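You operate a simulated robot arm through the tools that you are given. There is no shell and no other tool. Be economical: measure what you need, move in short steps, check, and stop when the job is done.

You run a simulated robot arm. Do the job below in one go: nothing can be reset, and whatever is moved stays where it is left.

TASK
Wipe the dust off the big leaf and give the black pot a quarter turn.
Fine: the leaf cloth is in the unit drawer; it goes back, drawer shut. What is to be rubbed or washed off counts as gone when no trace of it is left.

Only the result counts: the job must be done as asked and must still hold three seconds after the hand-in. Knocking over, shifting, dropping, spilling or breaking anything else fails it. Flat cloth is picked up by pressing the open fingertips on it (5 to 10 N) and closing them slowly along it; thin cloth reads only 2 to 8 mm in the jaws.

THE ROBOT
A 6-joint arm with a two-finger parallel gripper, fixed in place. Base frame: the origin is at the foot of the arm, x ahead of it, y to its left, z up. Readings come in m, degrees, newtons and seconds.
With the tool pointing down near the work surface it reaches from about 0.16 to 0.84 m from the base axis. Its first joint turns from -166.0 to 166.0 degrees. Payload 3.91 kg.
The TCP is the grasp point between the finger pads, 0.03 m short of the fingertips. In the tool frame z runs along the fingers and y along their closing line. The gripper opens to 0.11 m. The fingers are 0.02 m wide and 0.01 m thick; the gripper's body (0.048 by 0.112 m) begins 0.055 m behind the TCP.
Orientation is that of the tool frame in the base frame, as [roll, pitch, yaw] about the fixed x, y, z axes, in that order (R = Rz(yaw) Ry(pitch) Rx(roll)). With the fingers straight down and closing along the base's y, the tool's x points along the base's -x, its y along +y and its z along -z.

THE INTERFACE
- The arm moves only by the tool move_arm. Its argument "plan" is a list that holds one entry, the list of rows, each a list of 7 numbers: the shift along the tool's x, y, z in m, then the turn, a rotation vector about the tool's x, y, z in degrees, then the gripper command, from -1 (fully open) to 1 (shut), values between in proportion. In form: [[[x, y, z, rx, ry, rz, jaw], ...]]. A call has 1 to 12 rows; each row is the pose to reach, as a shift and turn from the pose commanded when the call began, along the tool's axes at that moment. Each row takes 0.2 s and may step no farther than 0.05 m and 8.6 degrees from the row before; otherwise, or with a gripper value out of range, the whole call is refused. A pose out of reach is approached as far as the arm can. The call stops where the force on the tool passes 90 N (or 10 N more than at its start, if that is more) or the arm is blocked; 0.2 s more then pass. Each finger travels about 0.108 m/s and halts on what it meets, pressing with about 26 N; the grip force reading is that of the motor and also rises with nothing between the fingers. The clock runs only during rows and for 0.2 s after the last one: add rows that repeat a pose to give the fingers time. It gives the time, the measured TCP pose, the force on the tool (base axes), the opening and the grip force at its end, in the units of the frame above (readings bear some noise), with the torque about the TCP (base axes, N m) and any sound that the robot's microphone picked up.
- Cameras (640 x 400 px; columns grow to the right, rows downward): "scene" is fixed at [0.4, 0.5005, 1.5172]; the picture's right is [-0.98, -0.19, 0.00], its down [-0.07, 0.35, -0.94] and it looks along [0.17, -0.92, -0.35] (base axes); focal length 336 px, centre (320, 200). "wrist" rides on the gripper at [0.077, 0.007, -0.114] in the tool frame; the picture's right is [-0.09, 1.00, 0.00], its down [-0.80, -0.07, -0.59] and it looks along [-0.59, -0.05, 0.80] (tool axes); focal length 270 px, centre (320, 200). There is no depth. A picture from a camera that has moved, and an enlarged one, comes with that camera's place and axes in the base frame and with its lens.
- camera(camera): a new picture of that camera. The clock stands still meanwhile.
- lift_body(by): slides the trunk up (or, below 0, down) by that many m; the arm rides with it, the base frame stays. It gives what a move gives, with no picture.
- enlarge(camera, box): a new picture of the part [left, top, right, bottom] of that camera's present view, enlarged. The clock stands still meanwhile.
- hand_in(): hands the job in; it is judged then, once.

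Go step by step. Nothing tells you positions but the pictures and the camera data: compare them with the known pose of the tool, close in by small moves and look again before you grip or let go. The budget is 120 turns and 84 pictures, counting those below and the enlarged ones. Unless the task says otherwise, let go and move clear before handing in, and close with one line.

The tools are called after "Emit:" by a JSON object that holds its "api" and its "payload". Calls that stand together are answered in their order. move_arm: Moves the arm, as the interface text tells. Its arguments: {"type":"object","properties":{"plan":{"type":"array"}},"required":["plan"]} The other tools are called the same way: lift_body (by) slides the trunk up or down; camera (camera) takes a picture; enlarge (camera, box) takes an enlarged picture of a part of a camera's view; hand_in () hands the job in.

At the start:

```text
time_s: 0.0
eef_pos: [0.2577, -0.2501, 1.4003]
tool_rot: [179.9, 0.0, 180.0]
contact_force: [0.5, -0.3, -0.9]
torque: [0.0, -0.01, 0.01]
grip_width: 0.1099
grip_force: 0.0
trunk travel left (down, up): [-0.487, 0.053]
```

scene: 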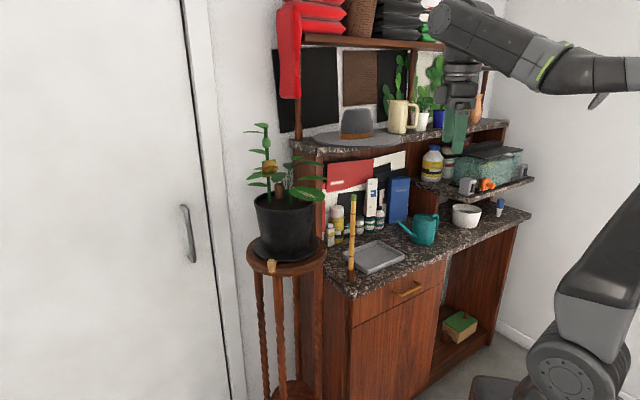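
wrist: 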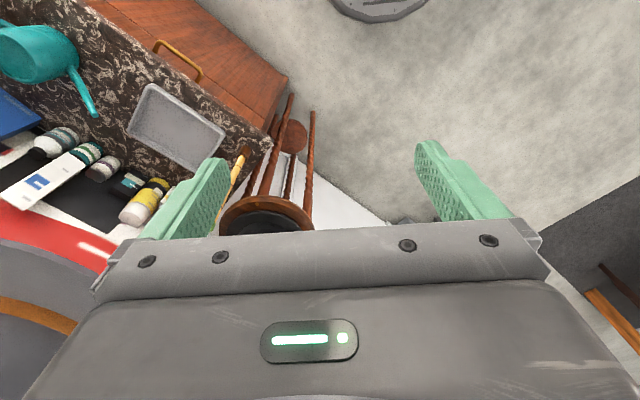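

I see a shelf unit with a drawer (brass handle) and a black pot with a leafy plant on a wooden stand. I'll enlarge the plant and the drawer area first.

Emit:
{"api": "enlarge", "payload": {"camera": "scene", "box": [220, 100, 380, 300]}}

Emit:
{"api": "enlarge", "payload": {"camera": "scene", "box": [310, 160, 550, 310]}}

```text
2.00 times, centred on (300, 200) of scene
camera zoom: at [0.4, 0.5005, 1.5172], right [-0.98, -0.19, 0.0], down [-0.07, 0.35, -0.94], along [0.17, -0.92, -0.35], focal length 673 px, centre (360, 200)
```

zoom: 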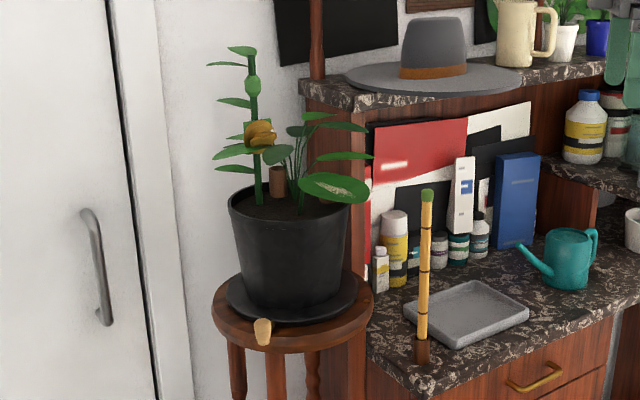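

```text
2.67 times, centred on (430, 235) of scene
camera zoom: at [0.4, 0.5005, 1.5172], right [-0.98, -0.19, 0.0], down [-0.07, 0.35, -0.94], along [0.17, -0.92, -0.35], focal length 897 px, centre (27, 107)
```

zoom: 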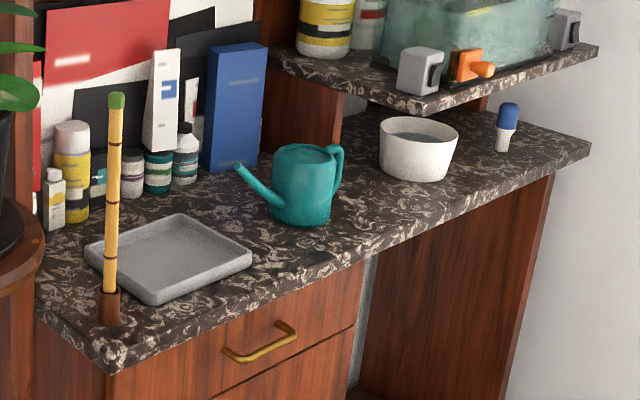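

The big leaf hangs over the pot's right rim, with a whitish spot. I'll zoom closer on the plant and the stand.

Emit:
{"api": "enlarge", "payload": {"camera": "scene", "box": [240, 115, 336, 205]}}

Emit:
{"api": "enlarge", "payload": {"camera": "scene", "box": [240, 190, 336, 280]}}

```text
4.44 times, centred on (288, 160) of scene
camera zoom: at [0.4, 0.5005, 1.5172], right [-0.98, -0.19, 0.0], down [-0.07, 0.35, -0.94], along [0.17, -0.92, -0.35], focal length 1495 px, centre (462, 378)
```

zoom: 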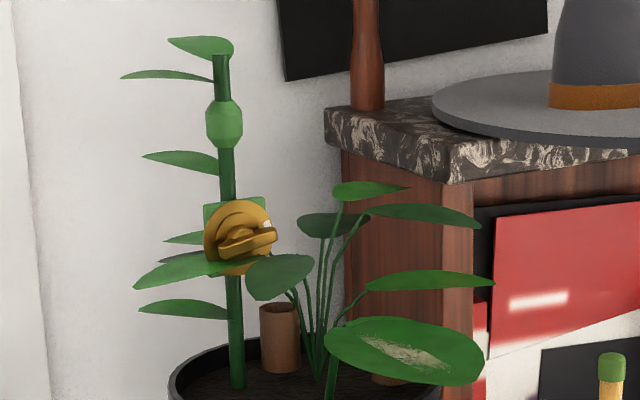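

```text
4.44 times, centred on (288, 235) of scene
camera zoom: at [0.4, 0.5005, 1.5172], right [-0.98, -0.19, 0.0], down [-0.07, 0.35, -0.94], along [0.17, -0.92, -0.35], focal length 1495 px, centre (462, 44)
```

zoom: 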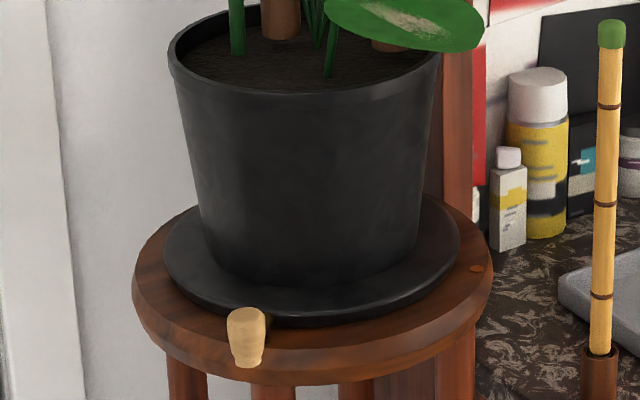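

Handle triangulates to about (0.27, -0.61, 0.75), the leaf to about (0.62, -0.48, 1.16). I lower the trunk to work on the drawer first.

Emit:
{"api": "lift_body", "payload": {"by": -0.4}}

```text
time_s: 3.8
eef_pos: [0.2553, -0.2489, 1.0012]
tool_rot: [179.9, 0.0, -180.0]
contact_force: [0.5, 1.1, -0.4]
torque: [-0.02, 0.01, 0.0]
grip_width: 0.1101
grip_force: 0.0
trunk travel left (down, up): [-0.087, 0.453]
```

Next, rotate the tool to point toward the drawer (-y), fingers closing vertically, while moving toward it.

Emit:
{"api": "move_arm", "payload": {"plan": [[[0, -0.018, 0.018, 8.2, 0, 0, -1], [0, -0.036, 0.036, 16.4, 0, 0, -1], [0, -0.054, 0.054, 24.6, 0, 0, -1], [0, -0.072, 0.072, 32.8, 0, 0, -1], [0, -0.09, 0.09, 41, 0, 0, -1], [0, -0.108, 0.108, 49.2, 0, 0, -1], [0, -0.126, 0.126, 57.4, 0, 0, -1], [0, -0.144, 0.144, 65.6, 0, 0, -1], [0, -0.162, 0.162, 73.8, 0, 0, -1], [0, -0.18, 0.18, 82, 0, 0, -1], [0, -0.2, 0.2, 90, 0, 0, -1], [0, -0.2, 0.2, 90, 0, 0, -1]]]}}

Emit:
{"api": "camera", "payload": {"camera": "wrist"}}

Emit:
{"api": "camera", "payload": {"camera": "scene"}}

```text
time_s: 6.4
eef_pos: [0.2562, -0.45, 0.8008]
tool_rot: [-89.9, 0.1, 179.9]
contact_force: [-0.2, -0.7, 0.3]
torque: [0.0, 0.01, 0.0]
grip_width: 0.1099
grip_force: 0.0
trunk travel left (down, up): [-0.087, 0.453]
```

```text
77 pictures are left
camera wrist: at [0.18, -0.3331, 0.7933], right [0.09, 0.0, -1.0], down [0.8, 0.59, 0.07], along [0.59, -0.8, 0.05], focal length 270 px, centre (320, 200)
```

wrist: 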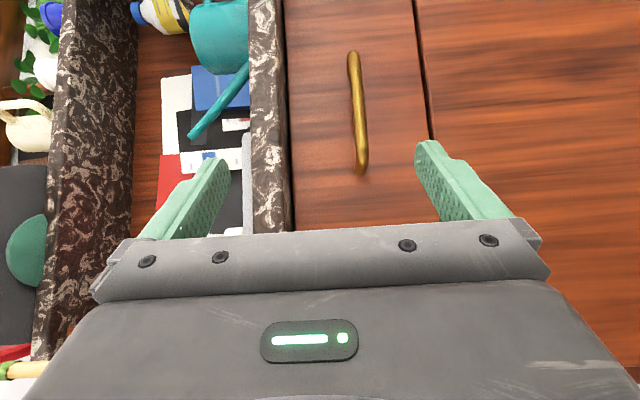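

```text
76 pictures are left
```

scene: 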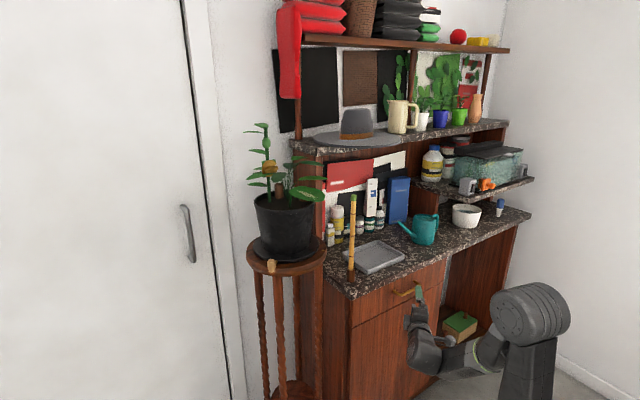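

The unit front turns out to be rotated about 45° (line direction (0.7,0.7), facing the base). I yaw the tool to face it squarely and line up in front of the handle.

Emit:
{"api": "move_arm", "payload": {"plan": [[[0.01, 0.006, 0.0, 0, -7.5, 0, -1], [0.02, 0.012, 0.01, 0, -15, 0, -1], [0.03, 0.018, 0.02, 0, -22.5, 0, -1], [0.04, 0.024, 0.03, 0, -30, 0, -1], [0.05, 0.03, 0.045, 0, -37.5, 0, -1], [0.058, 0.035, 0.06, 0, -45, 0, -1], [0.058, 0.035, 0.06, 0, -45, 0, -1]]]}}

Emit:
{"api": "camera", "payload": {"camera": "wrist"}}

Emit:
{"api": "enlarge", "payload": {"camera": "scene", "box": [340, 240, 480, 340]}}

```text
time_s: 8.0
eef_pos: [0.3784, -0.3978, 0.8135]
tool_rot: [-91.2, -0.1, -155.2]
contact_force: [0.1, -0.5, 0.0]
torque: [-0.04, -0.01, -0.01]
grip_width: 0.1101
grip_force: 0.0
out of reach, approached as far as the arm can: row 2, 3, 4, 5, 6, 7
trunk travel left (down, up): [-0.087, 0.453]
```

```text
75 pictures are left
camera wrist: at [0.2605, -0.3239, 0.8094], right [0.07, 0.06, -1.0], down [0.48, 0.87, 0.08], along [0.88, -0.48, 0.04], focal length 270 px, centre (320, 200)
```

wrist: 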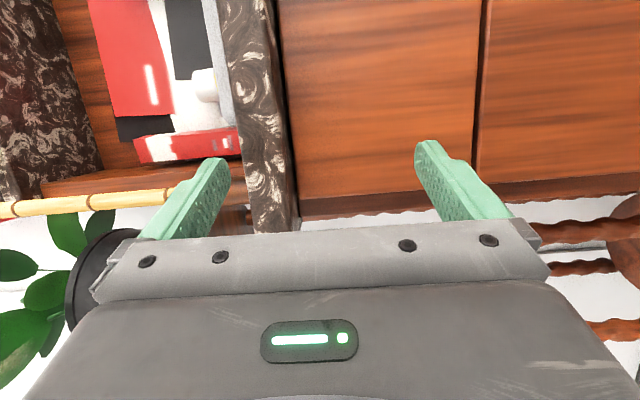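

```text
4.00 times, centred on (410, 290) of scene
camera zoom: at [0.4, 0.5005, 1.5172], right [-0.98, -0.19, 0.0], down [-0.07, 0.35, -0.94], along [0.17, -0.92, -0.35], focal length 1345 px, centre (-40, -160)
```

zoom: 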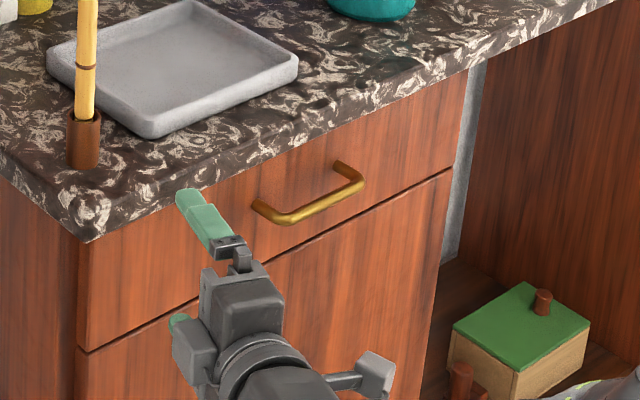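

The arm could not fold to that pose with the trunk this low. I back off a little and raise the trunk so the arm can reach down instead.

Emit:
{"api": "move_arm", "payload": {"plan": [[[0, 0, -0.03, 0, 0, 0, -1], [0, 0, -0.06, 0, 0, 0, -1]]]}}

Emit:
{"api": "lift_body", "payload": {"by": 0.3}}

Emit:
{"api": "camera", "payload": {"camera": "scene"}}

```text
time_s: 8.6
eef_pos: [0.3518, -0.3419, 0.8183]
tool_rot: [-91.2, 0.0, -155.3]
contact_force: [-0.3, -0.2, -1.9]
torque: [-0.01, -0.01, 0.01]
grip_width: 0.1101
grip_force: 0.0
trunk travel left (down, up): [-0.087, 0.453]
```

```text
time_s: 11.6
eef_pos: [0.3519, -0.3408, 1.117]
tool_rot: [-91.3, 0.1, -155.3]
contact_force: [0.2, -0.1, 0.6]
torque: [0.0, 0.05, -0.01]
grip_width: 0.1101
grip_force: 0.1
trunk travel left (down, up): [-0.387, 0.153]
```

```text
73 pictures are left
```

scene: 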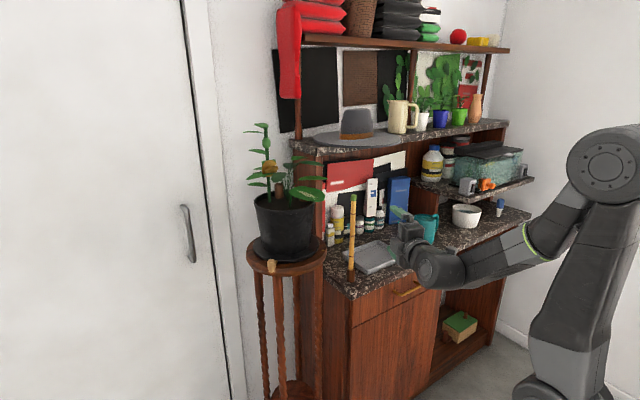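

The limit is how close the wrist may come to the base, so a horizontal approach won't do; I'll use a tool tilted 40° down, facing the front squarely. First tilt here in free air, then lower the trunk.

Emit:
{"api": "move_arm", "payload": {"plan": [[[0, 0, 0, -7.7, 0, 0, -1], [0, 0, 0, -15.5, 0, 0, -1], [0, 0, 0, -23.2, 0, 0, -1], [0, 0, 0, -31, 0, 0, -1], [0, 0, 0, -38.7, 0, 0, 0.2], [0, 0, 0, -38.7, 0, 0, 0.2]]]}}

Emit:
{"api": "lift_body", "payload": {"by": -0.2}}

```text
time_s: 13.0
eef_pos: [0.3526, -0.3421, 1.1182]
tool_rot: [-129.8, 0.1, -155.2]
contact_force: [0.1, 0.1, -0.4]
torque: [-0.01, 0.0, 0.0]
grip_width: 0.044
grip_force: 0.0
trunk travel left (down, up): [-0.387, 0.153]
```

```text
time_s: 15.2
eef_pos: [0.351, -0.3417, 0.9187]
tool_rot: [-129.9, 0.0, -155.2]
contact_force: [0.1, 0.0, -0.4]
torque: [0.02, 0.02, 0.01]
grip_width: 0.0438
grip_force: 0.0
trunk travel left (down, up): [-0.187, 0.353]
```

Now yaw 20° and move to a pre-grasp spot 0.1 m in front of the handle.

Emit:
{"api": "move_arm", "payload": {"plan": [[[0.026, -0.004, 0.016, 0, -1.9, -1.6, 0.2], [0.052, -0.008, 0.033, 0, -3.8, -3.2, 0.2], [0.078, -0.012, 0.05, 0, -5.7, -4.8, 0.2], [0.104, -0.016, 0.066, 0, -7.7, -6.5, 0.2], [0.13, -0.02, 0.083, 0, -9.6, -8.1, 0.2], [0.156, -0.024, 0.1, 0, -11.5, -9.7, 0.2], [0.18, -0.028, 0.116, 0, -13.4, -11.3, 0.2], [0.206, -0.0325, 0.132, 0, -15.4, -13, 0.2], [0.206, -0.0325, 0.132, 0, -15.4, -13, 0.2]]]}}

Emit:
{"api": "camera", "payload": {"camera": "wrist"}}

Emit:
{"api": "enlarge", "payload": {"camera": "scene", "box": [340, 220, 500, 340]}}

```text
time_s: 17.2
eef_pos: [0.2161, -0.5408, 0.8588]
tool_rot: [-129.9, -0.1, -135.0]
contact_force: [0.0, 0.1, -0.2]
torque: [-0.01, 0.01, 0.02]
grip_width: 0.0441
grip_force: 0.0
trunk travel left (down, up): [-0.187, 0.353]
```

```text
72 pictures are left
camera wrist: at [0.0958, -0.5272, 0.9266], right [-0.39, 0.51, -0.76], down [0.28, 0.86, 0.43], along [0.88, -0.04, -0.48], focal length 270 px, centre (320, 200)
```

wrist: 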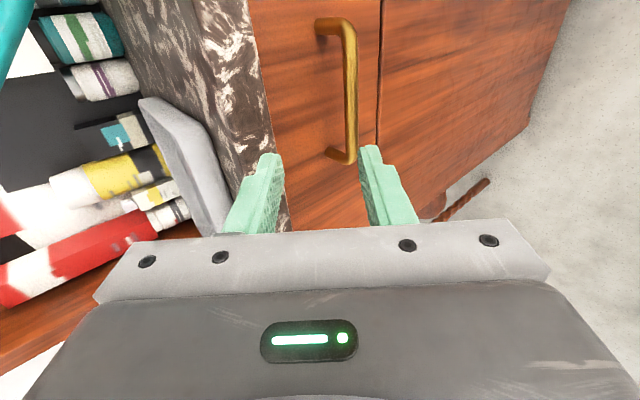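

```text
3.33 times, centred on (420, 280) of scene
camera zoom: at [0.4, 0.5005, 1.5172], right [-0.98, -0.19, 0.0], down [-0.07, 0.35, -0.94], along [0.17, -0.92, -0.35], focal length 1121 px, centre (-13, -67)
```

zoom: 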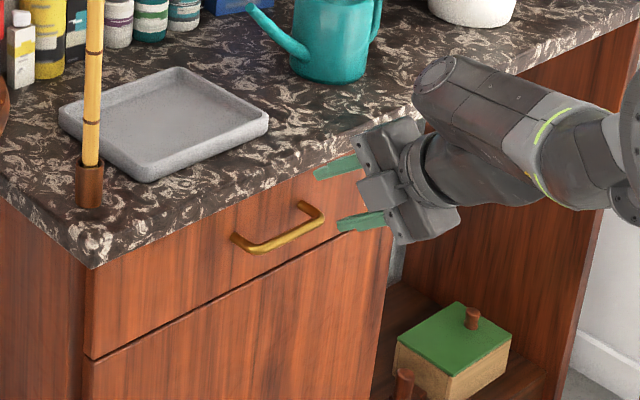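

The bar's centre is now consistent at (0.256, -0.596, 0.766) from both cameras. I align sideways, then advance onto it.

Emit:
{"api": "move_arm", "payload": {"plan": [[[0.01, 0.028, 0, 0, 0, 0, 0.2], [0.01, 0.028, 0.03, 0, 0, 0, 0.2], [0.01, 0.028, 0.06, 0, 0, 0, 0.2], [0.01, 0.028, 0.075, 0, 0, 0, 0.2]]]}}

Emit:
{"api": "camera", "payload": {"camera": "wrist"}}

Emit:
{"api": "enlarge", "payload": {"camera": "scene", "box": [360, 230, 460, 310]}}

```text
time_s: 18.2
eef_pos: [0.2363, -0.5772, 0.7878]
tool_rot: [-129.8, -0.1, -135.1]
contact_force: [0.7, 0.5, -0.5]
torque: [0.0, 0.03, 0.0]
grip_width: 0.0438
grip_force: 0.0
trunk travel left (down, up): [-0.187, 0.353]
```

```text
70 pictures are left
camera wrist: at [0.1172, -0.5632, 0.8557], right [-0.39, 0.51, -0.76], down [0.28, 0.86, 0.43], along [0.88, -0.04, -0.48], focal length 270 px, centre (320, 200)
```

wrist: 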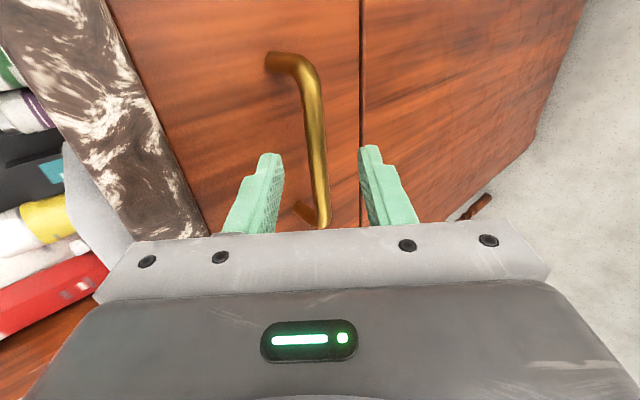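

```text
5.00 times, centred on (410, 270) of scene
camera zoom: at [0.4, 0.5005, 1.5172], right [-0.98, -0.19, 0.0], down [-0.07, 0.35, -0.94], along [0.17, -0.92, -0.35], focal length 1682 px, centre (-130, -150)
```

zoom: 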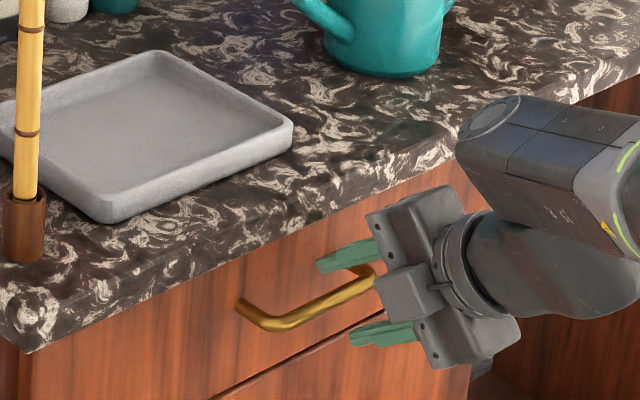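

The bar sits between the fingers. I advance the last 2.8 cm and close.

Emit:
{"api": "move_arm", "payload": {"plan": [[[-0.004, 0, 0.015, 0, 0, 0, 0.2], [-0.006, 0, 0.028, 0, 0, 0, 0.2], [-0.006, 0, 0.028, 0, 0, 0, 0.2], [-0.006, 0, 0.028, 0, 0, 0, 0.6], [-0.006, 0, 0.028, 0, 0, 0, 1], [-0.006, 0, 0.028, 0, 0, 0, 1]]]}}

Emit:
{"api": "camera", "payload": {"camera": "wrist"}}

```text
time_s: 19.6
eef_pos: [0.2565, -0.5863, 0.7714]
tool_rot: [-129.8, -0.2, -135.0]
contact_force: [1.4, -0.4, 6.9]
torque: [0.02, -0.17, 0.03]
grip_width: 0.0118
grip_force: 45.0
trunk travel left (down, up): [-0.187, 0.353]
```

```text
68 pictures are left
camera wrist: at [0.1372, -0.5728, 0.8393], right [-0.39, 0.51, -0.77], down [0.28, 0.86, 0.43], along [0.88, -0.04, -0.48], focal length 270 px, centre (320, 200)
```

wrist: 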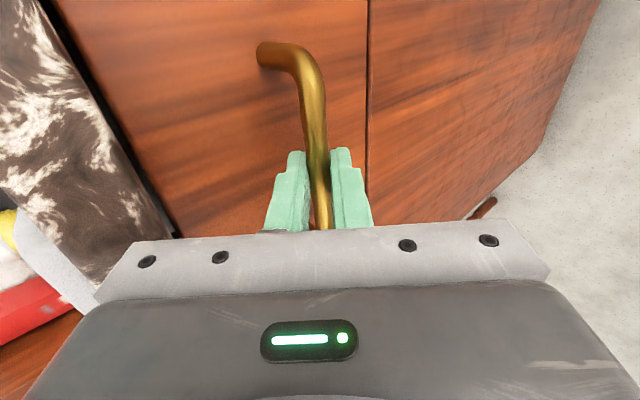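

Handle gripped (11.8 mm). Now pull straight out along the drawer's normal, 0.12 m.

Emit:
{"api": "move_arm", "payload": {"plan": [[[0, 0.0129, -0.0153, 0, 0, 0, 1], [0, 0.0257, -0.0306, 0, 0, 0, 1], [0, 0.0386, -0.046, 0, 0, 0, 1], [0, 0.0514, -0.0613, 0, 0, 0, 1], [0, 0.0643, -0.0766, 0, 0, 0, 1], [0, 0.0772, -0.0919, 0, 0, 0, 1], [0, 0.0772, -0.0919, 0, 0, 0, 1]]]}}

Emit:
{"api": "camera", "payload": {"camera": "scene"}}

```text
time_s: 21.2
eef_pos: [0.1772, -0.505, 0.7777]
tool_rot: [-131.1, 0.4, -135.2]
contact_force: [-4.4, -2.8, -64.5]
torque: [-0.12, 1.17, 0.36]
grip_width: 0.0119
grip_force: 45.1
out of reach, approached as far as the arm can: row 5, 6, 7
trunk travel left (down, up): [-0.187, 0.353]
```

```text
67 pictures are left
```

scene: 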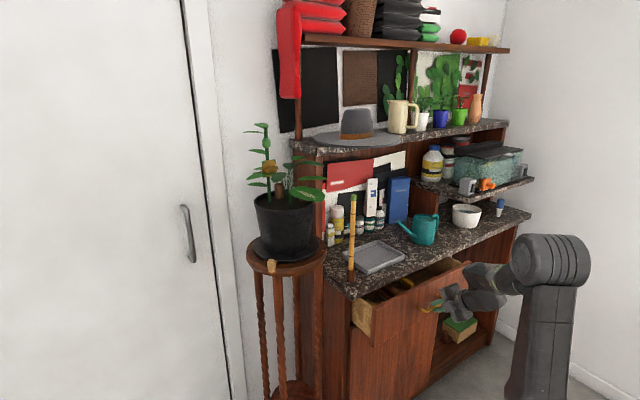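

The drawer is out about 0.11 m and the arm hit its inner limit. I relieve the vertical load and release the handle.

Emit:
{"api": "move_arm", "payload": {"plan": [[[0, 0.0046, 0.0039, 0, 0, 0, 1], [0, 0.0046, 0.0039, 0, 0, 0, 0.4], [0, 0.0046, 0.0039, 0, 0, 0, 0.2], [0, 0.0046, 0.0039, 0, 0, 0, 0.2]]]}}

```text
time_s: 22.2
eef_pos: [0.1797, -0.5057, 0.7847]
tool_rot: [-130.3, 0.0, -135.1]
contact_force: [0.6, -0.9, 0.0]
torque: [0.0, 0.01, 0.02]
grip_width: 0.044
grip_force: 0.0
out of reach, approached as far as the arm can: row 1, 2, 3, 4
trunk travel left (down, up): [-0.187, 0.353]
```

Released. I rotate the tool to vertical about the bar (fingers straddling it), which frees up reach, then lift straight up.

Emit:
{"api": "move_arm", "payload": {"plan": [[[0, 0, 0, -8.2, 0, 0, 0.1], [0, 0, 0, -16.4, 0, 0, 0.1], [0, 0, 0, -24.6, 0, 0, 0.1], [0, 0, 0, -32.8, 0, 0, 0.1], [0, 0, 0, -41, 0, 0, 0.1], [0, 0, 0, -49.7, 0, 0, 0.1], [0, 0, 0, -49.7, 0, 0, 0.1]]]}}

Emit:
{"api": "camera", "payload": {"camera": "wrist"}}

```text
refused: row 6 steps farther than a row can; nothing moved
```

```text
66 pictures are left
camera wrist: at [0.0606, -0.4925, 0.853], right [-0.39, 0.52, -0.76], down [0.28, 0.85, 0.44], along [0.88, -0.04, -0.48], focal length 270 px, centre (320, 200)
```

wrist: 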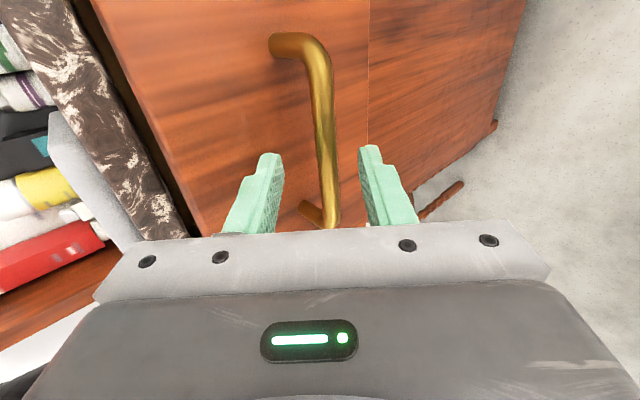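

Emit:
{"api": "move_arm", "payload": {"plan": [[[0, 0, 0, -8.2, 0, 0, 0.1], [0, 0, 0, -16.4, 0, 0, 0.1], [0, 0, 0, -24.6, 0, 0, 0.1], [0, 0, 0, -32.8, 0, 0, 0.1], [0, 0, 0, -41, 0, 0, 0.1], [0, 0, 0, -49.4, 0, 0, 0.1], [0, 0, 0, -49.4, 0, 0, 0.1]]]}}

Emit:
{"api": "camera", "payload": {"camera": "wrist"}}

```text
time_s: 23.8
eef_pos: [0.18, -0.5055, 0.7837]
tool_rot: [-179.5, -0.1, -135.1]
contact_force: [0.4, -0.2, 0.0]
torque: [0.01, 0.0, -0.04]
grip_width: 0.0495
grip_force: 0.2
trunk travel left (down, up): [-0.187, 0.353]
```

```text
65 pictures are left
camera wrist: at [0.1199, -0.5522, 0.8983], right [-0.64, 0.77, -0.01], down [0.61, 0.52, 0.59], along [0.46, 0.37, -0.8], focal length 270 px, centre (320, 200)
```

wrist: 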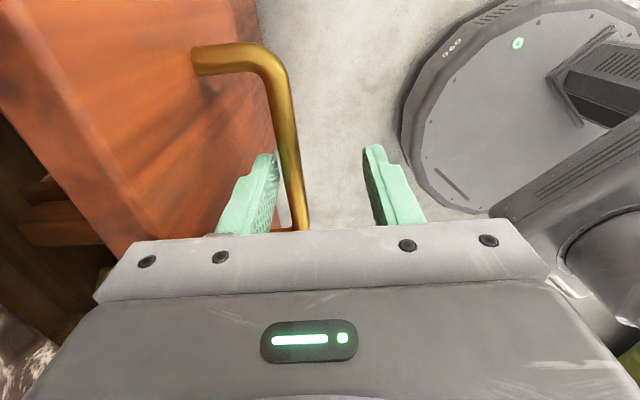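

Fingers now straddle the bar vertically, so I can keep pulling in this tool-down pose with the inner finger. First lower slightly, then pull out a further 0.12 m.

Emit:
{"api": "move_arm", "payload": {"plan": [[[0, 0, 0.01, 0, 0, 0, 0.1], [0, 0.02, 0.01, 0, 0, 0, 0.1], [0, 0.04, 0.01, 0, 0, 0, 0.1], [0, 0.06, 0.01, 0, 0, 0, 0.1], [0, 0.08, 0.01, 0, 0, 0, 0.1], [0, 0.1, 0.01, 0, 0, 0, 0.1], [0, 0.12, 0.01, 0, 0, 0, 0.1], [0, 0.14, 0.01, 0, 0, 0, 0.1]]]}}

Emit:
{"api": "camera", "payload": {"camera": "wrist"}}

Emit:
{"api": "camera", "payload": {"camera": "scene"}}

```text
time_s: 25.5
eef_pos: [0.0947, -0.4219, 0.7808]
tool_rot: [-177.8, -1.1, -135.1]
contact_force: [6.4, 2.4, 36.1]
torque: [-0.74, -1.55, 0.25]
grip_width: 0.0495
grip_force: 0.1
trunk travel left (down, up): [-0.187, 0.353]
stopped in row 8: the force on the tool passed its limit at 92 N (the readings are from after the stop); the commanded pose is now the measured one
```

```text
64 pictures are left
camera wrist: at [0.0334, -0.4651, 0.8956], right [-0.64, 0.77, -0.04], down [0.61, 0.54, 0.58], along [0.47, 0.35, -0.81], focal length 270 px, centre (320, 200)
```

wrist: 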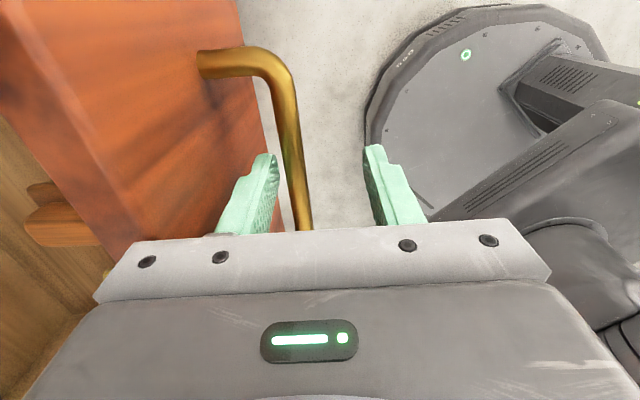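

```text
63 pictures are left
```

scene: 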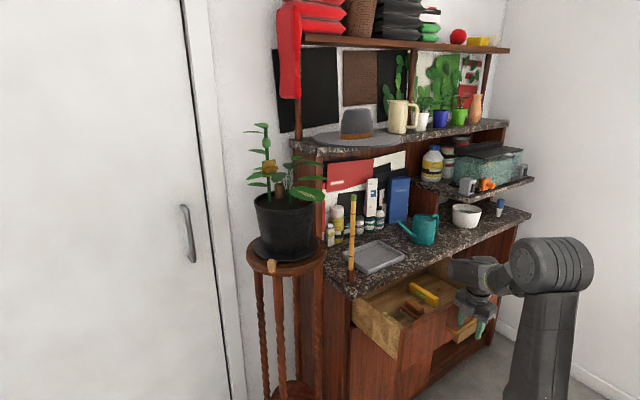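

The drawer is out about 0.23 m and seems at its stop. I ease off, lift straight up, and look inside.

Emit:
{"api": "move_arm", "payload": {"plan": [[[0, -0.008, 0, 0, 0, 0, 0.1], [0, -0.008, -0.03, 0, 0, 0, 0.1], [0, -0.008, -0.07, 0, 0, 0, 0.1], [0, -0.008, -0.11, 0, 0, 0, 0.1], [0, -0.008, -0.15, 0, 0, 0, 0.1], [0, -0.008, -0.19, 0, 0, 0, 0.1]]]}}

Emit:
{"api": "camera", "payload": {"camera": "wrist"}}

Emit:
{"api": "enlarge", "payload": {"camera": "scene", "box": [340, 240, 500, 360]}}

```text
time_s: 26.9
eef_pos: [0.0967, -0.4205, 0.9676]
tool_rot: [-178.5, -0.5, -135.1]
contact_force: [0.0, 0.5, 0.5]
torque: [-0.05, -0.02, 0.02]
grip_width: 0.0495
grip_force: 0.0
trunk travel left (down, up): [-0.187, 0.353]
```

```text
62 pictures are left
camera wrist: at [0.0353, -0.4655, 1.0832], right [-0.64, 0.77, -0.03], down [0.61, 0.53, 0.59], along [0.46, 0.36, -0.81], focal length 270 px, centre (320, 200)
```

wrist: 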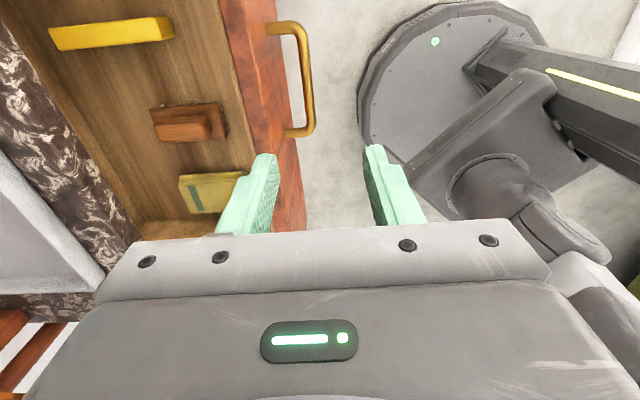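

```text
3.33 times, centred on (420, 300) of scene
camera zoom: at [0.4, 0.5005, 1.5172], right [-0.98, -0.19, 0.0], down [-0.07, 0.35, -0.94], along [0.17, -0.92, -0.35], focal length 1121 px, centre (-13, -133)
```

zoom: 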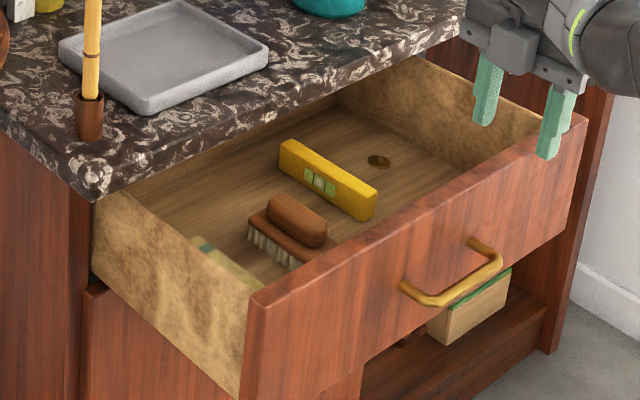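

The cloth seems to be the pale yellow piece with a green stripe at the drawer's left end (next to a brush and a spirit level). I move over it for a better look.

Emit:
{"api": "move_arm", "payload": {"plan": [[[-0.015, -0.03, 0, 0, 0, 0, 0.1], [-0.03, -0.06, 0, 0, 0, 0, 0.1], [-0.045, -0.09, 0, 0, 0, 0, 0.1], [-0.06, -0.12, 0, 0, 0, 0, -0.4], [-0.07, -0.15, 0, 0, 0, 0, -1], [-0.07, -0.17, 0, 0, 0, 0, -1], [-0.07, -0.17, 0, 0, 0, 0, -1]]]}}

Emit:
{"api": "camera", "payload": {"camera": "wrist"}}

```text
time_s: 28.5
eef_pos: [0.2663, -0.4919, 0.9714]
tool_rot: [-178.5, -0.6, -135.2]
contact_force: [1.2, 0.3, 0.2]
torque: [0.03, 0.02, -0.02]
grip_width: 0.1101
grip_force: 0.0
trunk travel left (down, up): [-0.187, 0.353]
```

```text
60 pictures are left
camera wrist: at [0.2053, -0.5367, 1.0854], right [-0.64, 0.77, -0.03], down [0.61, 0.53, 0.59], along [0.46, 0.36, -0.81], focal length 270 px, centre (320, 200)
```

wrist: 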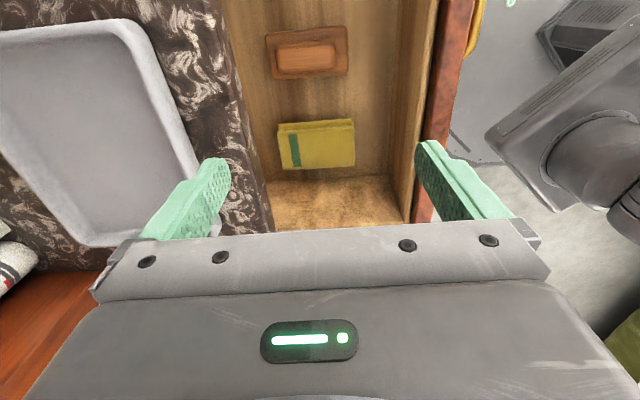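

Emit:
{"api": "enlarge", "payload": {"camera": "wrist", "box": [250, 90, 410, 210]}}

Emit:
{"api": "enlarge", "payload": {"camera": "scene", "box": [360, 265, 460, 345]}}

```text
3.33 times, centred on (330, 150) of wrist
camera zoom: at [0.2053, -0.5367, 1.0854], right [-0.64, 0.77, -0.03], down [0.61, 0.53, 0.59], along [0.46, 0.36, -0.81], focal length 901 px, centre (287, 367)
```

zoom: 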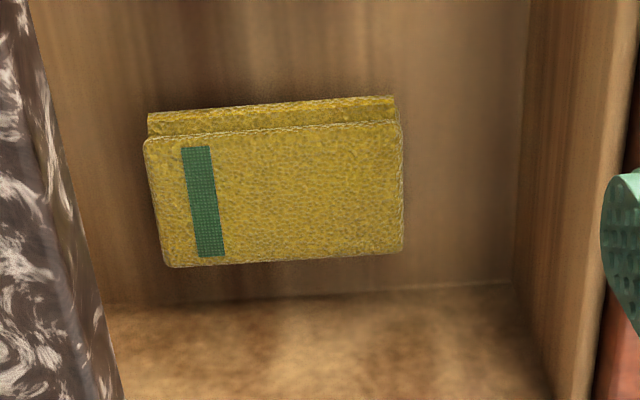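

```text
5.00 times, centred on (410, 305) of scene
camera zoom: at [0.4, 0.5005, 1.5172], right [-0.98, -0.19, 0.0], down [-0.07, 0.35, -0.94], along [0.17, -0.92, -0.35], focal length 1682 px, centre (-130, -325)
```

zoom: 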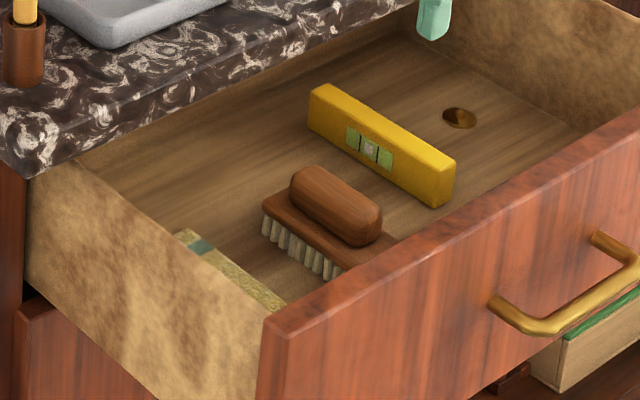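

The cloth is a folded piece about 0.105 × 0.065 m, centred near (0.336, -0.444), top z ≈ 0.73. I go above its front part (clear of the counter edge) and descend part way.

Emit:
{"api": "move_arm", "payload": {"plan": [[[-0.04, 0.003, 0, -1.5, 0, 0, 0.1], [-0.083, 0.006, 0, -1.5, 0, 0, 0.1], [-0.083, 0.006, 0.04, -1.5, 0, 0, 0.1], [-0.083, 0.006, 0.08, -1.5, 0, 0, 0.1], [-0.083, 0.006, 0.12, -1.5, 0, 0, 0.1], [-0.083, 0.006, 0.15, -1.5, 0, 0, 0.1]]]}}

Emit:
{"api": "camera", "payload": {"camera": "wrist"}}

Emit:
{"api": "enlarge", "payload": {"camera": "scene", "box": [340, 230, 480, 340]}}

```text
time_s: 29.9
eef_pos: [0.3216, -0.4352, 0.8224]
tool_rot: [-179.9, -0.6, -135.0]
contact_force: [-0.2, -0.4, -0.9]
torque: [0.03, 0.02, -0.03]
grip_width: 0.0495
grip_force: 0.1
trunk travel left (down, up): [-0.187, 0.353]
```

```text
57 pictures are left
camera wrist: at [0.2627, -0.4816, 0.9376], right [-0.64, 0.77, 0.0], down [0.62, 0.52, 0.59], along [0.45, 0.37, -0.81], focal length 270 px, centre (320, 200)
```

wrist: 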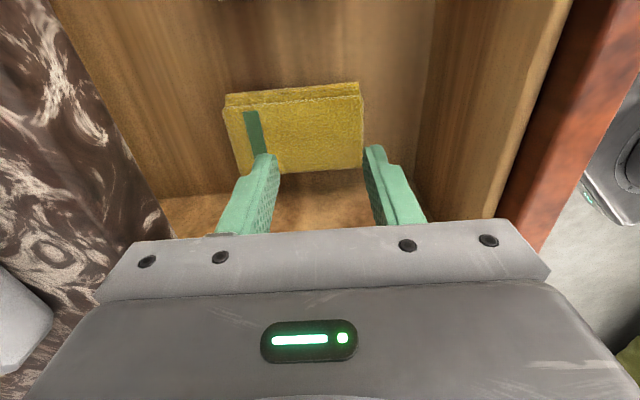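

```text
3.64 times, centred on (410, 285) of scene
camera zoom: at [0.4, 0.5005, 1.5172], right [-0.98, -0.19, 0.0], down [-0.07, 0.35, -0.94], along [0.17, -0.92, -0.35], focal length 1223 px, centre (-7, -109)
```

zoom: 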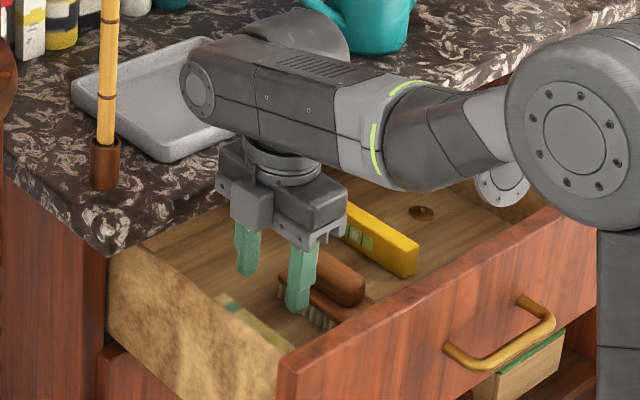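

Lined up over the cloth; the wrist link passes close above the counter edge, so I'll shift slightly frontwards and descend in steps while checking.

Emit:
{"api": "move_arm", "payload": {"plan": [[[0, 0.008, 0, 0, 0, 0, 0.1], [0, 0.008, 0.02, 0, 0, 0, 0.1], [0, 0.008, 0.045, 0, 0, 0, 0.1]]]}}

Emit:
{"api": "enlarge", "payload": {"camera": "scene", "box": [350, 230, 450, 310]}}

Emit:
{"api": "enlarge", "payload": {"camera": "wrist", "box": [160, 20, 480, 240]}}

```text
time_s: 30.7
eef_pos: [0.3163, -0.4298, 0.7756]
tool_rot: [-179.9, -0.4, -135.1]
contact_force: [0.0, 0.6, 0.2]
torque: [0.01, -0.06, 0.01]
grip_width: 0.0496
grip_force: 0.1
trunk travel left (down, up): [-0.187, 0.353]
```

```text
5.00 times, centred on (400, 270) of scene
camera zoom: at [0.4, 0.5005, 1.5172], right [-0.98, -0.19, 0.0], down [-0.07, 0.35, -0.94], along [0.17, -0.92, -0.35], focal length 1682 px, centre (-80, -150)
```

zoom: 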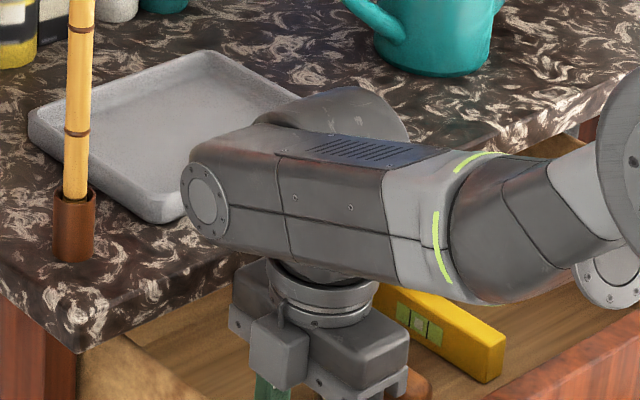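

```text
1.82 times, centred on (320, 130) of wrist
camera zoom: at [0.2578, -0.475, 0.8903], right [-0.64, 0.77, 0.0], down [0.62, 0.52, 0.59], along [0.45, 0.37, -0.81], focal length 491 px, centre (320, 327)
```

zoom: 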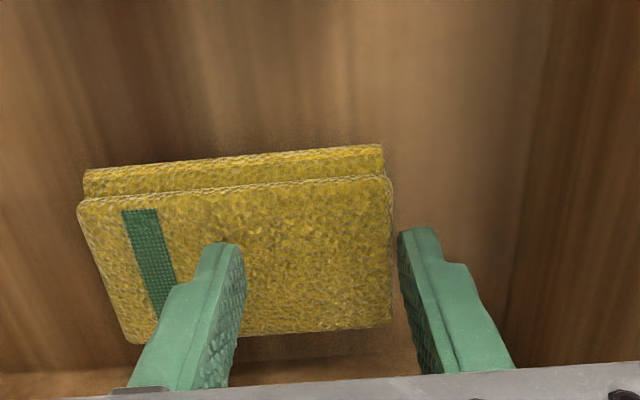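

The right fingertip would land just off the cloth's edge, so I narrow the jaws to about 27 mm, shift 4 mm inward, and descend gently.

Emit:
{"api": "move_arm", "payload": {"plan": [[[0, -0.004, 0, 0, 0, 0, 0.51], [0, -0.004, 0.004, 0, 0, 0, 0.51], [0, -0.004, 0.008, 0, 0, 0, 0.51], [0, -0.004, 0.011, 0, 0, 0, 0.51]]]}}

Emit:
{"api": "enlarge", "payload": {"camera": "wrist", "box": [160, 20, 480, 240]}}

```text
time_s: 31.7
eef_pos: [0.3194, -0.4315, 0.7667]
tool_rot: [-179.8, -0.7, -135.0]
contact_force: [1.9, -0.1, 10.9]
torque: [0.08, -0.07, -0.02]
grip_width: 0.0269
grip_force: 0.0
trunk travel left (down, up): [-0.187, 0.353]
```

```text
1.82 times, centred on (320, 130) of wrist
camera zoom: at [0.2598, -0.478, 0.8807], right [-0.64, 0.77, 0.0], down [0.62, 0.52, 0.59], along [0.45, 0.37, -0.81], focal length 491 px, centre (320, 327)
```

zoom: 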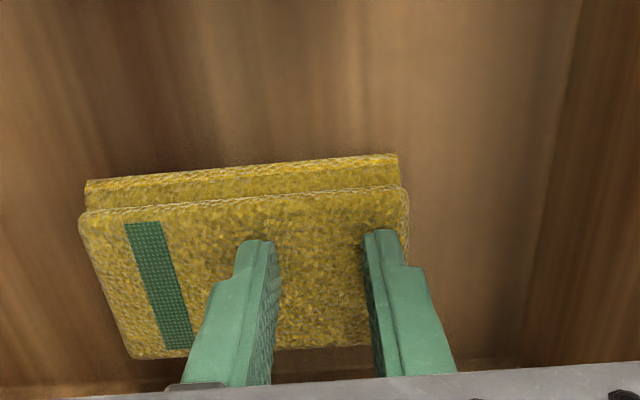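

Pressing on the cloth with about 10 N. I ease up a hair and close slowly.

Emit:
{"api": "move_arm", "payload": {"plan": [[[0, 0, -0.001, 0, 0, 0, 0.56], [0, 0, -0.001, 0, 0, 0, 0.62], [0, 0, -0.001, 0, 0, 0, 0.68], [0, 0, -0.001, 0, 0, 0, 0.74], [0, 0, -0.001, 0, 0, 0, 0.8], [0, 0, -0.001, 0, 0, 0, 0.86], [0, 0, -0.001, 0, 0, 0, 0.92], [0, 0, -0.001, 0, 0, 0, 0.98], [0, 0, -0.001, 0, 0, 0, 1], [0, 0, -0.001, 0, 0, 0, 1]]]}}

Emit:
{"api": "enlarge", "payload": {"camera": "wrist", "box": [160, 20, 480, 240]}}

```text
time_s: 33.9
eef_pos: [0.318, -0.431, 0.7668]
tool_rot: [-179.9, -0.7, -135.1]
contact_force: [-0.3, 0.0, 6.4]
torque: [0.06, -0.07, 0.0]
grip_width: 0.0
grip_force: 26.1
trunk travel left (down, up): [-0.187, 0.353]
```

```text
1.82 times, centred on (320, 130) of wrist
camera zoom: at [0.2603, -0.4781, 0.8808], right [-0.64, 0.77, 0.0], down [0.62, 0.52, 0.59], along [0.45, 0.37, -0.81], focal length 491 px, centre (320, 327)
```

zoom: 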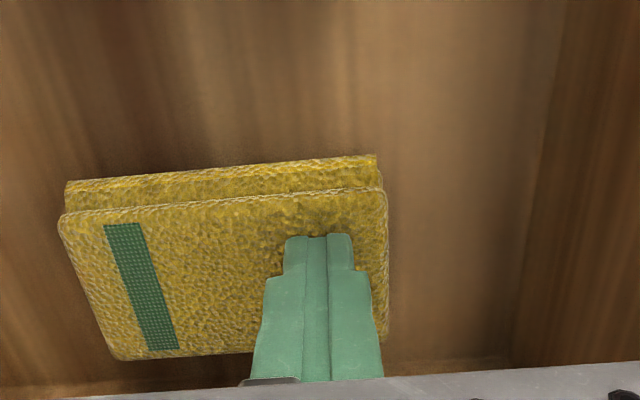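

The jaws slid to zero: it's a folded pad (about 0.10 × 0.06 m), rather stiff. I'll lift, turn the gripper 90° and take it across its short side.

Emit:
{"api": "move_arm", "payload": {"plan": [[[0, 0, -0.03, 0, 0, 0, 1], [-0.007, -0.006, -0.07, 0, 0, 8, 0], [-0.007, -0.006, -0.1, 0, 0, 16, -0.55], [-0.007, -0.006, -0.1, 0, 0, 24.5, -0.55], [-0.007, -0.006, -0.1, 0, 0, 33, -0.55], [-0.007, -0.006, -0.1, 0, 0, 41.5, -0.55], [-0.007, -0.006, -0.1, 0, 0, 50, -0.55], [-0.007, -0.006, -0.1, 0, 0, 58.5, -0.55], [-0.007, -0.006, -0.1, 0, 0, 67, -0.55], [-0.007, -0.006, -0.1, 0, 0, 75.5, -0.55], [-0.007, -0.006, -0.1, 0, 0, 84, -0.55], [-0.007, -0.006, -0.1, 0, 0, 90, -0.55]]]}}

Emit:
{"api": "camera", "payload": {"camera": "wrist"}}

```text
time_s: 36.5
eef_pos: [0.3288, -0.4308, 0.8671]
tool_rot: [-179.5, 0.0, 134.9]
contact_force: [1.2, 0.1, 0.6]
torque: [-0.01, 0.02, 0.0]
grip_width: 0.085
grip_force: 0.0
trunk travel left (down, up): [-0.187, 0.353]
```

```text
51 pictures are left
camera wrist: at [0.2798, -0.3671, 0.98], right [0.77, 0.64, -0.01], down [0.52, -0.61, 0.6], along [0.37, -0.46, -0.8], focal length 270 px, centre (320, 200)
```

wrist: 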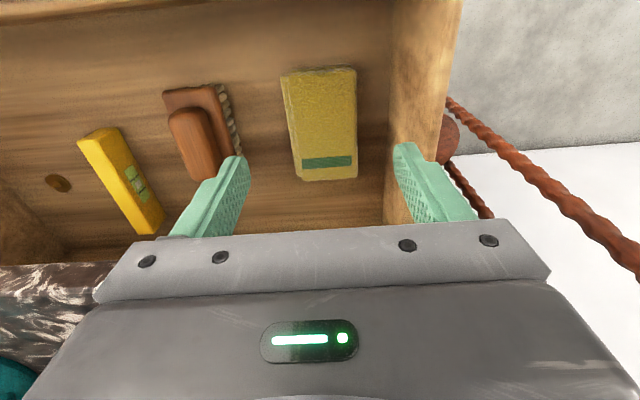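

The fingers straddle the pad with room on both sides. Descend to just below the pad's top.

Emit:
{"api": "move_arm", "payload": {"plan": [[[0, 0.001, 0.04, 0, 0, 0, -0.55], [0, 0.001, 0.08, 0, 0, 0, -0.55], [0, 0.001, 0.105, 0, 0, 0, -0.55], [0, 0.001, 0.117, 0, 0, 0, -0.55]]]}}

Emit:
{"api": "camera", "payload": {"camera": "wrist"}}

Emit:
{"api": "enlarge", "payload": {"camera": "scene", "box": [340, 230, 460, 320]}}

```text
time_s: 37.5
eef_pos: [0.328, -0.4291, 0.7473]
tool_rot: [-179.3, 0.0, 134.9]
contact_force: [-0.1, 0.2, -0.7]
torque: [0.01, -0.01, 0.0]
grip_width: 0.0854
grip_force: 0.0
trunk travel left (down, up): [-0.187, 0.353]
```

```text
50 pictures are left
camera wrist: at [0.2792, -0.3675, 0.861], right [0.77, 0.64, -0.01], down [0.52, -0.61, 0.6], along [0.37, -0.46, -0.8], focal length 270 px, centre (320, 200)
```

wrist: 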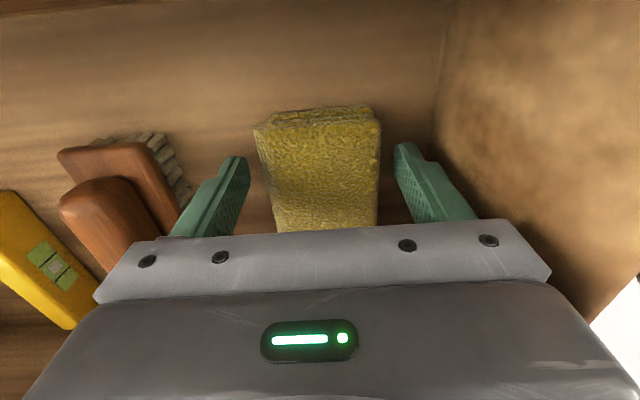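

```text
4.44 times, centred on (400, 275) of scene
camera zoom: at [0.4, 0.5005, 1.5172], right [-0.98, -0.19, 0.0], down [-0.07, 0.35, -0.94], along [0.17, -0.92, -0.35], focal length 1495 px, centre (-36, -133)
```

zoom: 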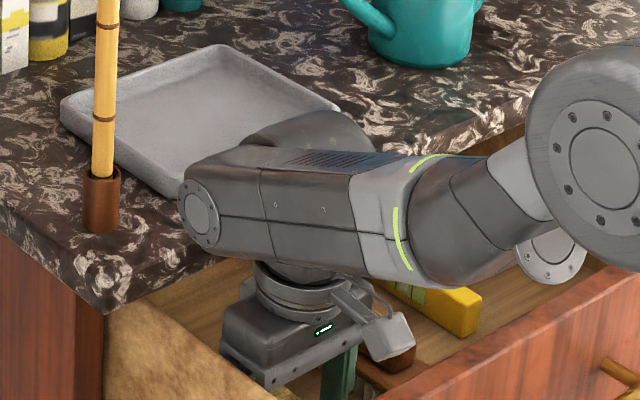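

Fingertips are about 2 cm below the pad's top with no contact. Close on it.

Emit:
{"api": "move_arm", "payload": {"plan": [[[0, 0, 0, 0, 0, 0, -0.4], [0, 0, 0, 0, 0, 0, -0.25], [0, 0, 0, 0, 0, 0, -0.1], [0, 0, 0, 0, 0, 0, 0.1], [0, 0, 0, 0, 0, 0, 0.4], [0, 0, 0, 0, 0, 0, 0.8], [0, 0, 0, 0, 0, 0, 1], [0, 0, 0, 0, 0, 0, 1]]]}}

Emit:
{"api": "camera", "payload": {"camera": "wrist"}}

```text
time_s: 39.3
eef_pos: [0.328, -0.4291, 0.7475]
tool_rot: [-179.4, 0.1, 134.9]
contact_force: [-0.3, 0.0, -1.1]
torque: [0.02, -0.02, -0.02]
grip_width: 0.0611
grip_force: 25.7
trunk travel left (down, up): [-0.187, 0.353]
```

```text
48 pictures are left
camera wrist: at [0.2793, -0.3675, 0.8614], right [0.77, 0.64, -0.01], down [0.52, -0.61, 0.6], along [0.38, -0.46, -0.8], focal length 270 px, centre (320, 200)
```

wrist: 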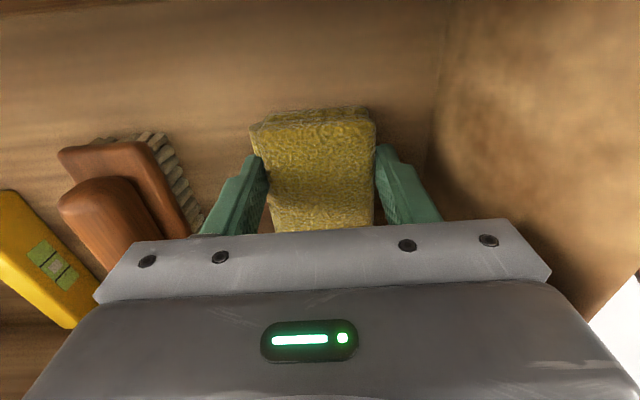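

Firm grip at 61 mm. Lift a little, shift outward 2 cm to clear the counter edge, then up.

Emit:
{"api": "move_arm", "payload": {"plan": [[[0, 0, -0.015, 0, 0, 0, 1], [0.02, 0, -0.03, 0, 0, 0, 1], [0.03, 0, -0.06, 0, 0, 0, 1], [0.03, 0, -0.1, 0, 0, 0, 1], [0.03, 0, -0.14, 0, 0, 0, 1], [0.03, 0, -0.18, 0, 0, 0, 1], [0.03, 0, -0.22, 0, 0, 0, 1]]]}}

Emit:
{"api": "camera", "payload": {"camera": "wrist"}}

Emit:
{"api": "enlarge", "payload": {"camera": "scene", "box": [340, 180, 500, 300]}}

```text
time_s: 40.9
eef_pos: [0.3097, -0.407, 0.9709]
tool_rot: [-179.5, -0.1, 134.8]
contact_force: [0.3, 0.3, -0.1]
torque: [0.0, 0.03, -0.01]
grip_width: 0.0609
grip_force: 25.9
trunk travel left (down, up): [-0.187, 0.353]
```

```text
47 pictures are left
camera wrist: at [0.2605, -0.3442, 1.084], right [0.77, 0.64, -0.01], down [0.52, -0.61, 0.6], along [0.38, -0.46, -0.8], focal length 270 px, centre (320, 200)
```

wrist: 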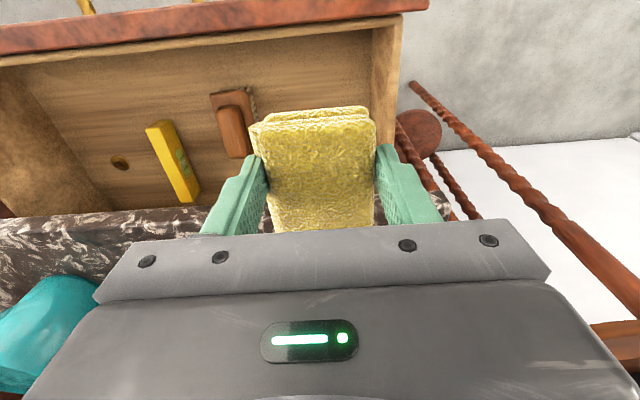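

```text
3.33 times, centred on (420, 240) of scene
camera zoom: at [0.4, 0.5005, 1.5172], right [-0.98, -0.19, 0.0], down [-0.07, 0.35, -0.94], along [0.17, -0.92, -0.35], focal length 1121 px, centre (-13, 67)
```

zoom: 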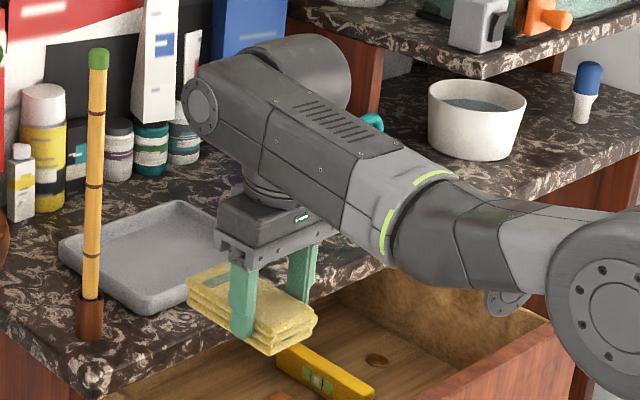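

The folded cloth is held well, a bit of it protruding below the fingertips. Now I raise the trunk to go to the plant.

Emit:
{"api": "lift_body", "payload": {"by": 0.35}}

Emit:
{"api": "move_arm", "payload": {"plan": [[[0, 0.03, 0, 0, 0, 0, 1], [0, 0.06, 0, 0, 0, 0, 1], [0, 0.09, 0, 0, 0, 0, 1], [0, 0.12, 0, 0, 0, 0, 1], [0, 0.15, 0, 0, 0, 0, 1]]]}}

Emit:
{"api": "camera", "payload": {"camera": "wrist"}}

Emit:
{"api": "camera", "payload": {"camera": "scene"}}

```text
time_s: 44.3
eef_pos: [0.3093, -0.4073, 1.3204]
tool_rot: [-179.4, 0.0, 134.8]
contact_force: [0.2, -0.2, 0.0]
torque: [0.0, 0.01, 0.0]
grip_width: 0.0608
grip_force: 25.9
trunk travel left (down, up): [-0.537, 0.003]
```

```text
time_s: 45.5
eef_pos: [0.4175, -0.2994, 1.3192]
tool_rot: [-179.3, 0.0, 134.8]
contact_force: [0.5, -0.4, -0.6]
torque: [0.0, 0.01, -0.01]
grip_width: 0.0607
grip_force: 26.2
trunk travel left (down, up): [-0.537, 0.003]
```

```text
45 pictures are left
camera wrist: at [0.3677, -0.2375, 1.4336], right [0.77, 0.64, -0.01], down [0.52, -0.61, 0.6], along [0.37, -0.46, -0.8], focal length 270 px, centre (320, 200)
```

wrist: 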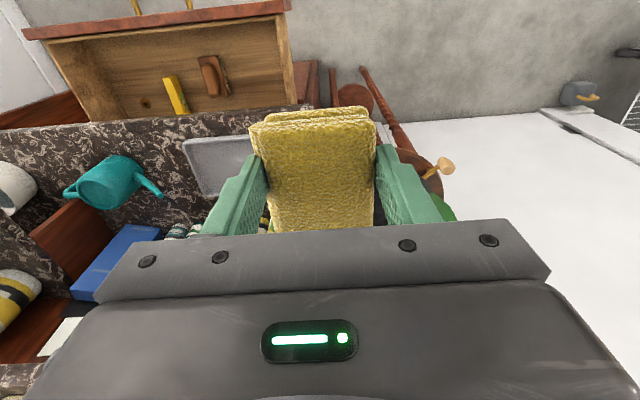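

```text
44 pictures are left
```

scene: 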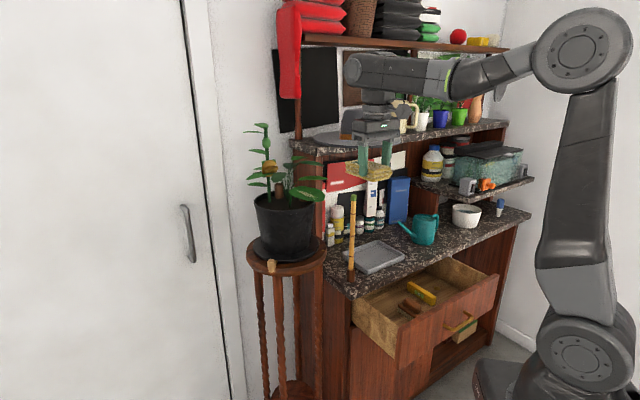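

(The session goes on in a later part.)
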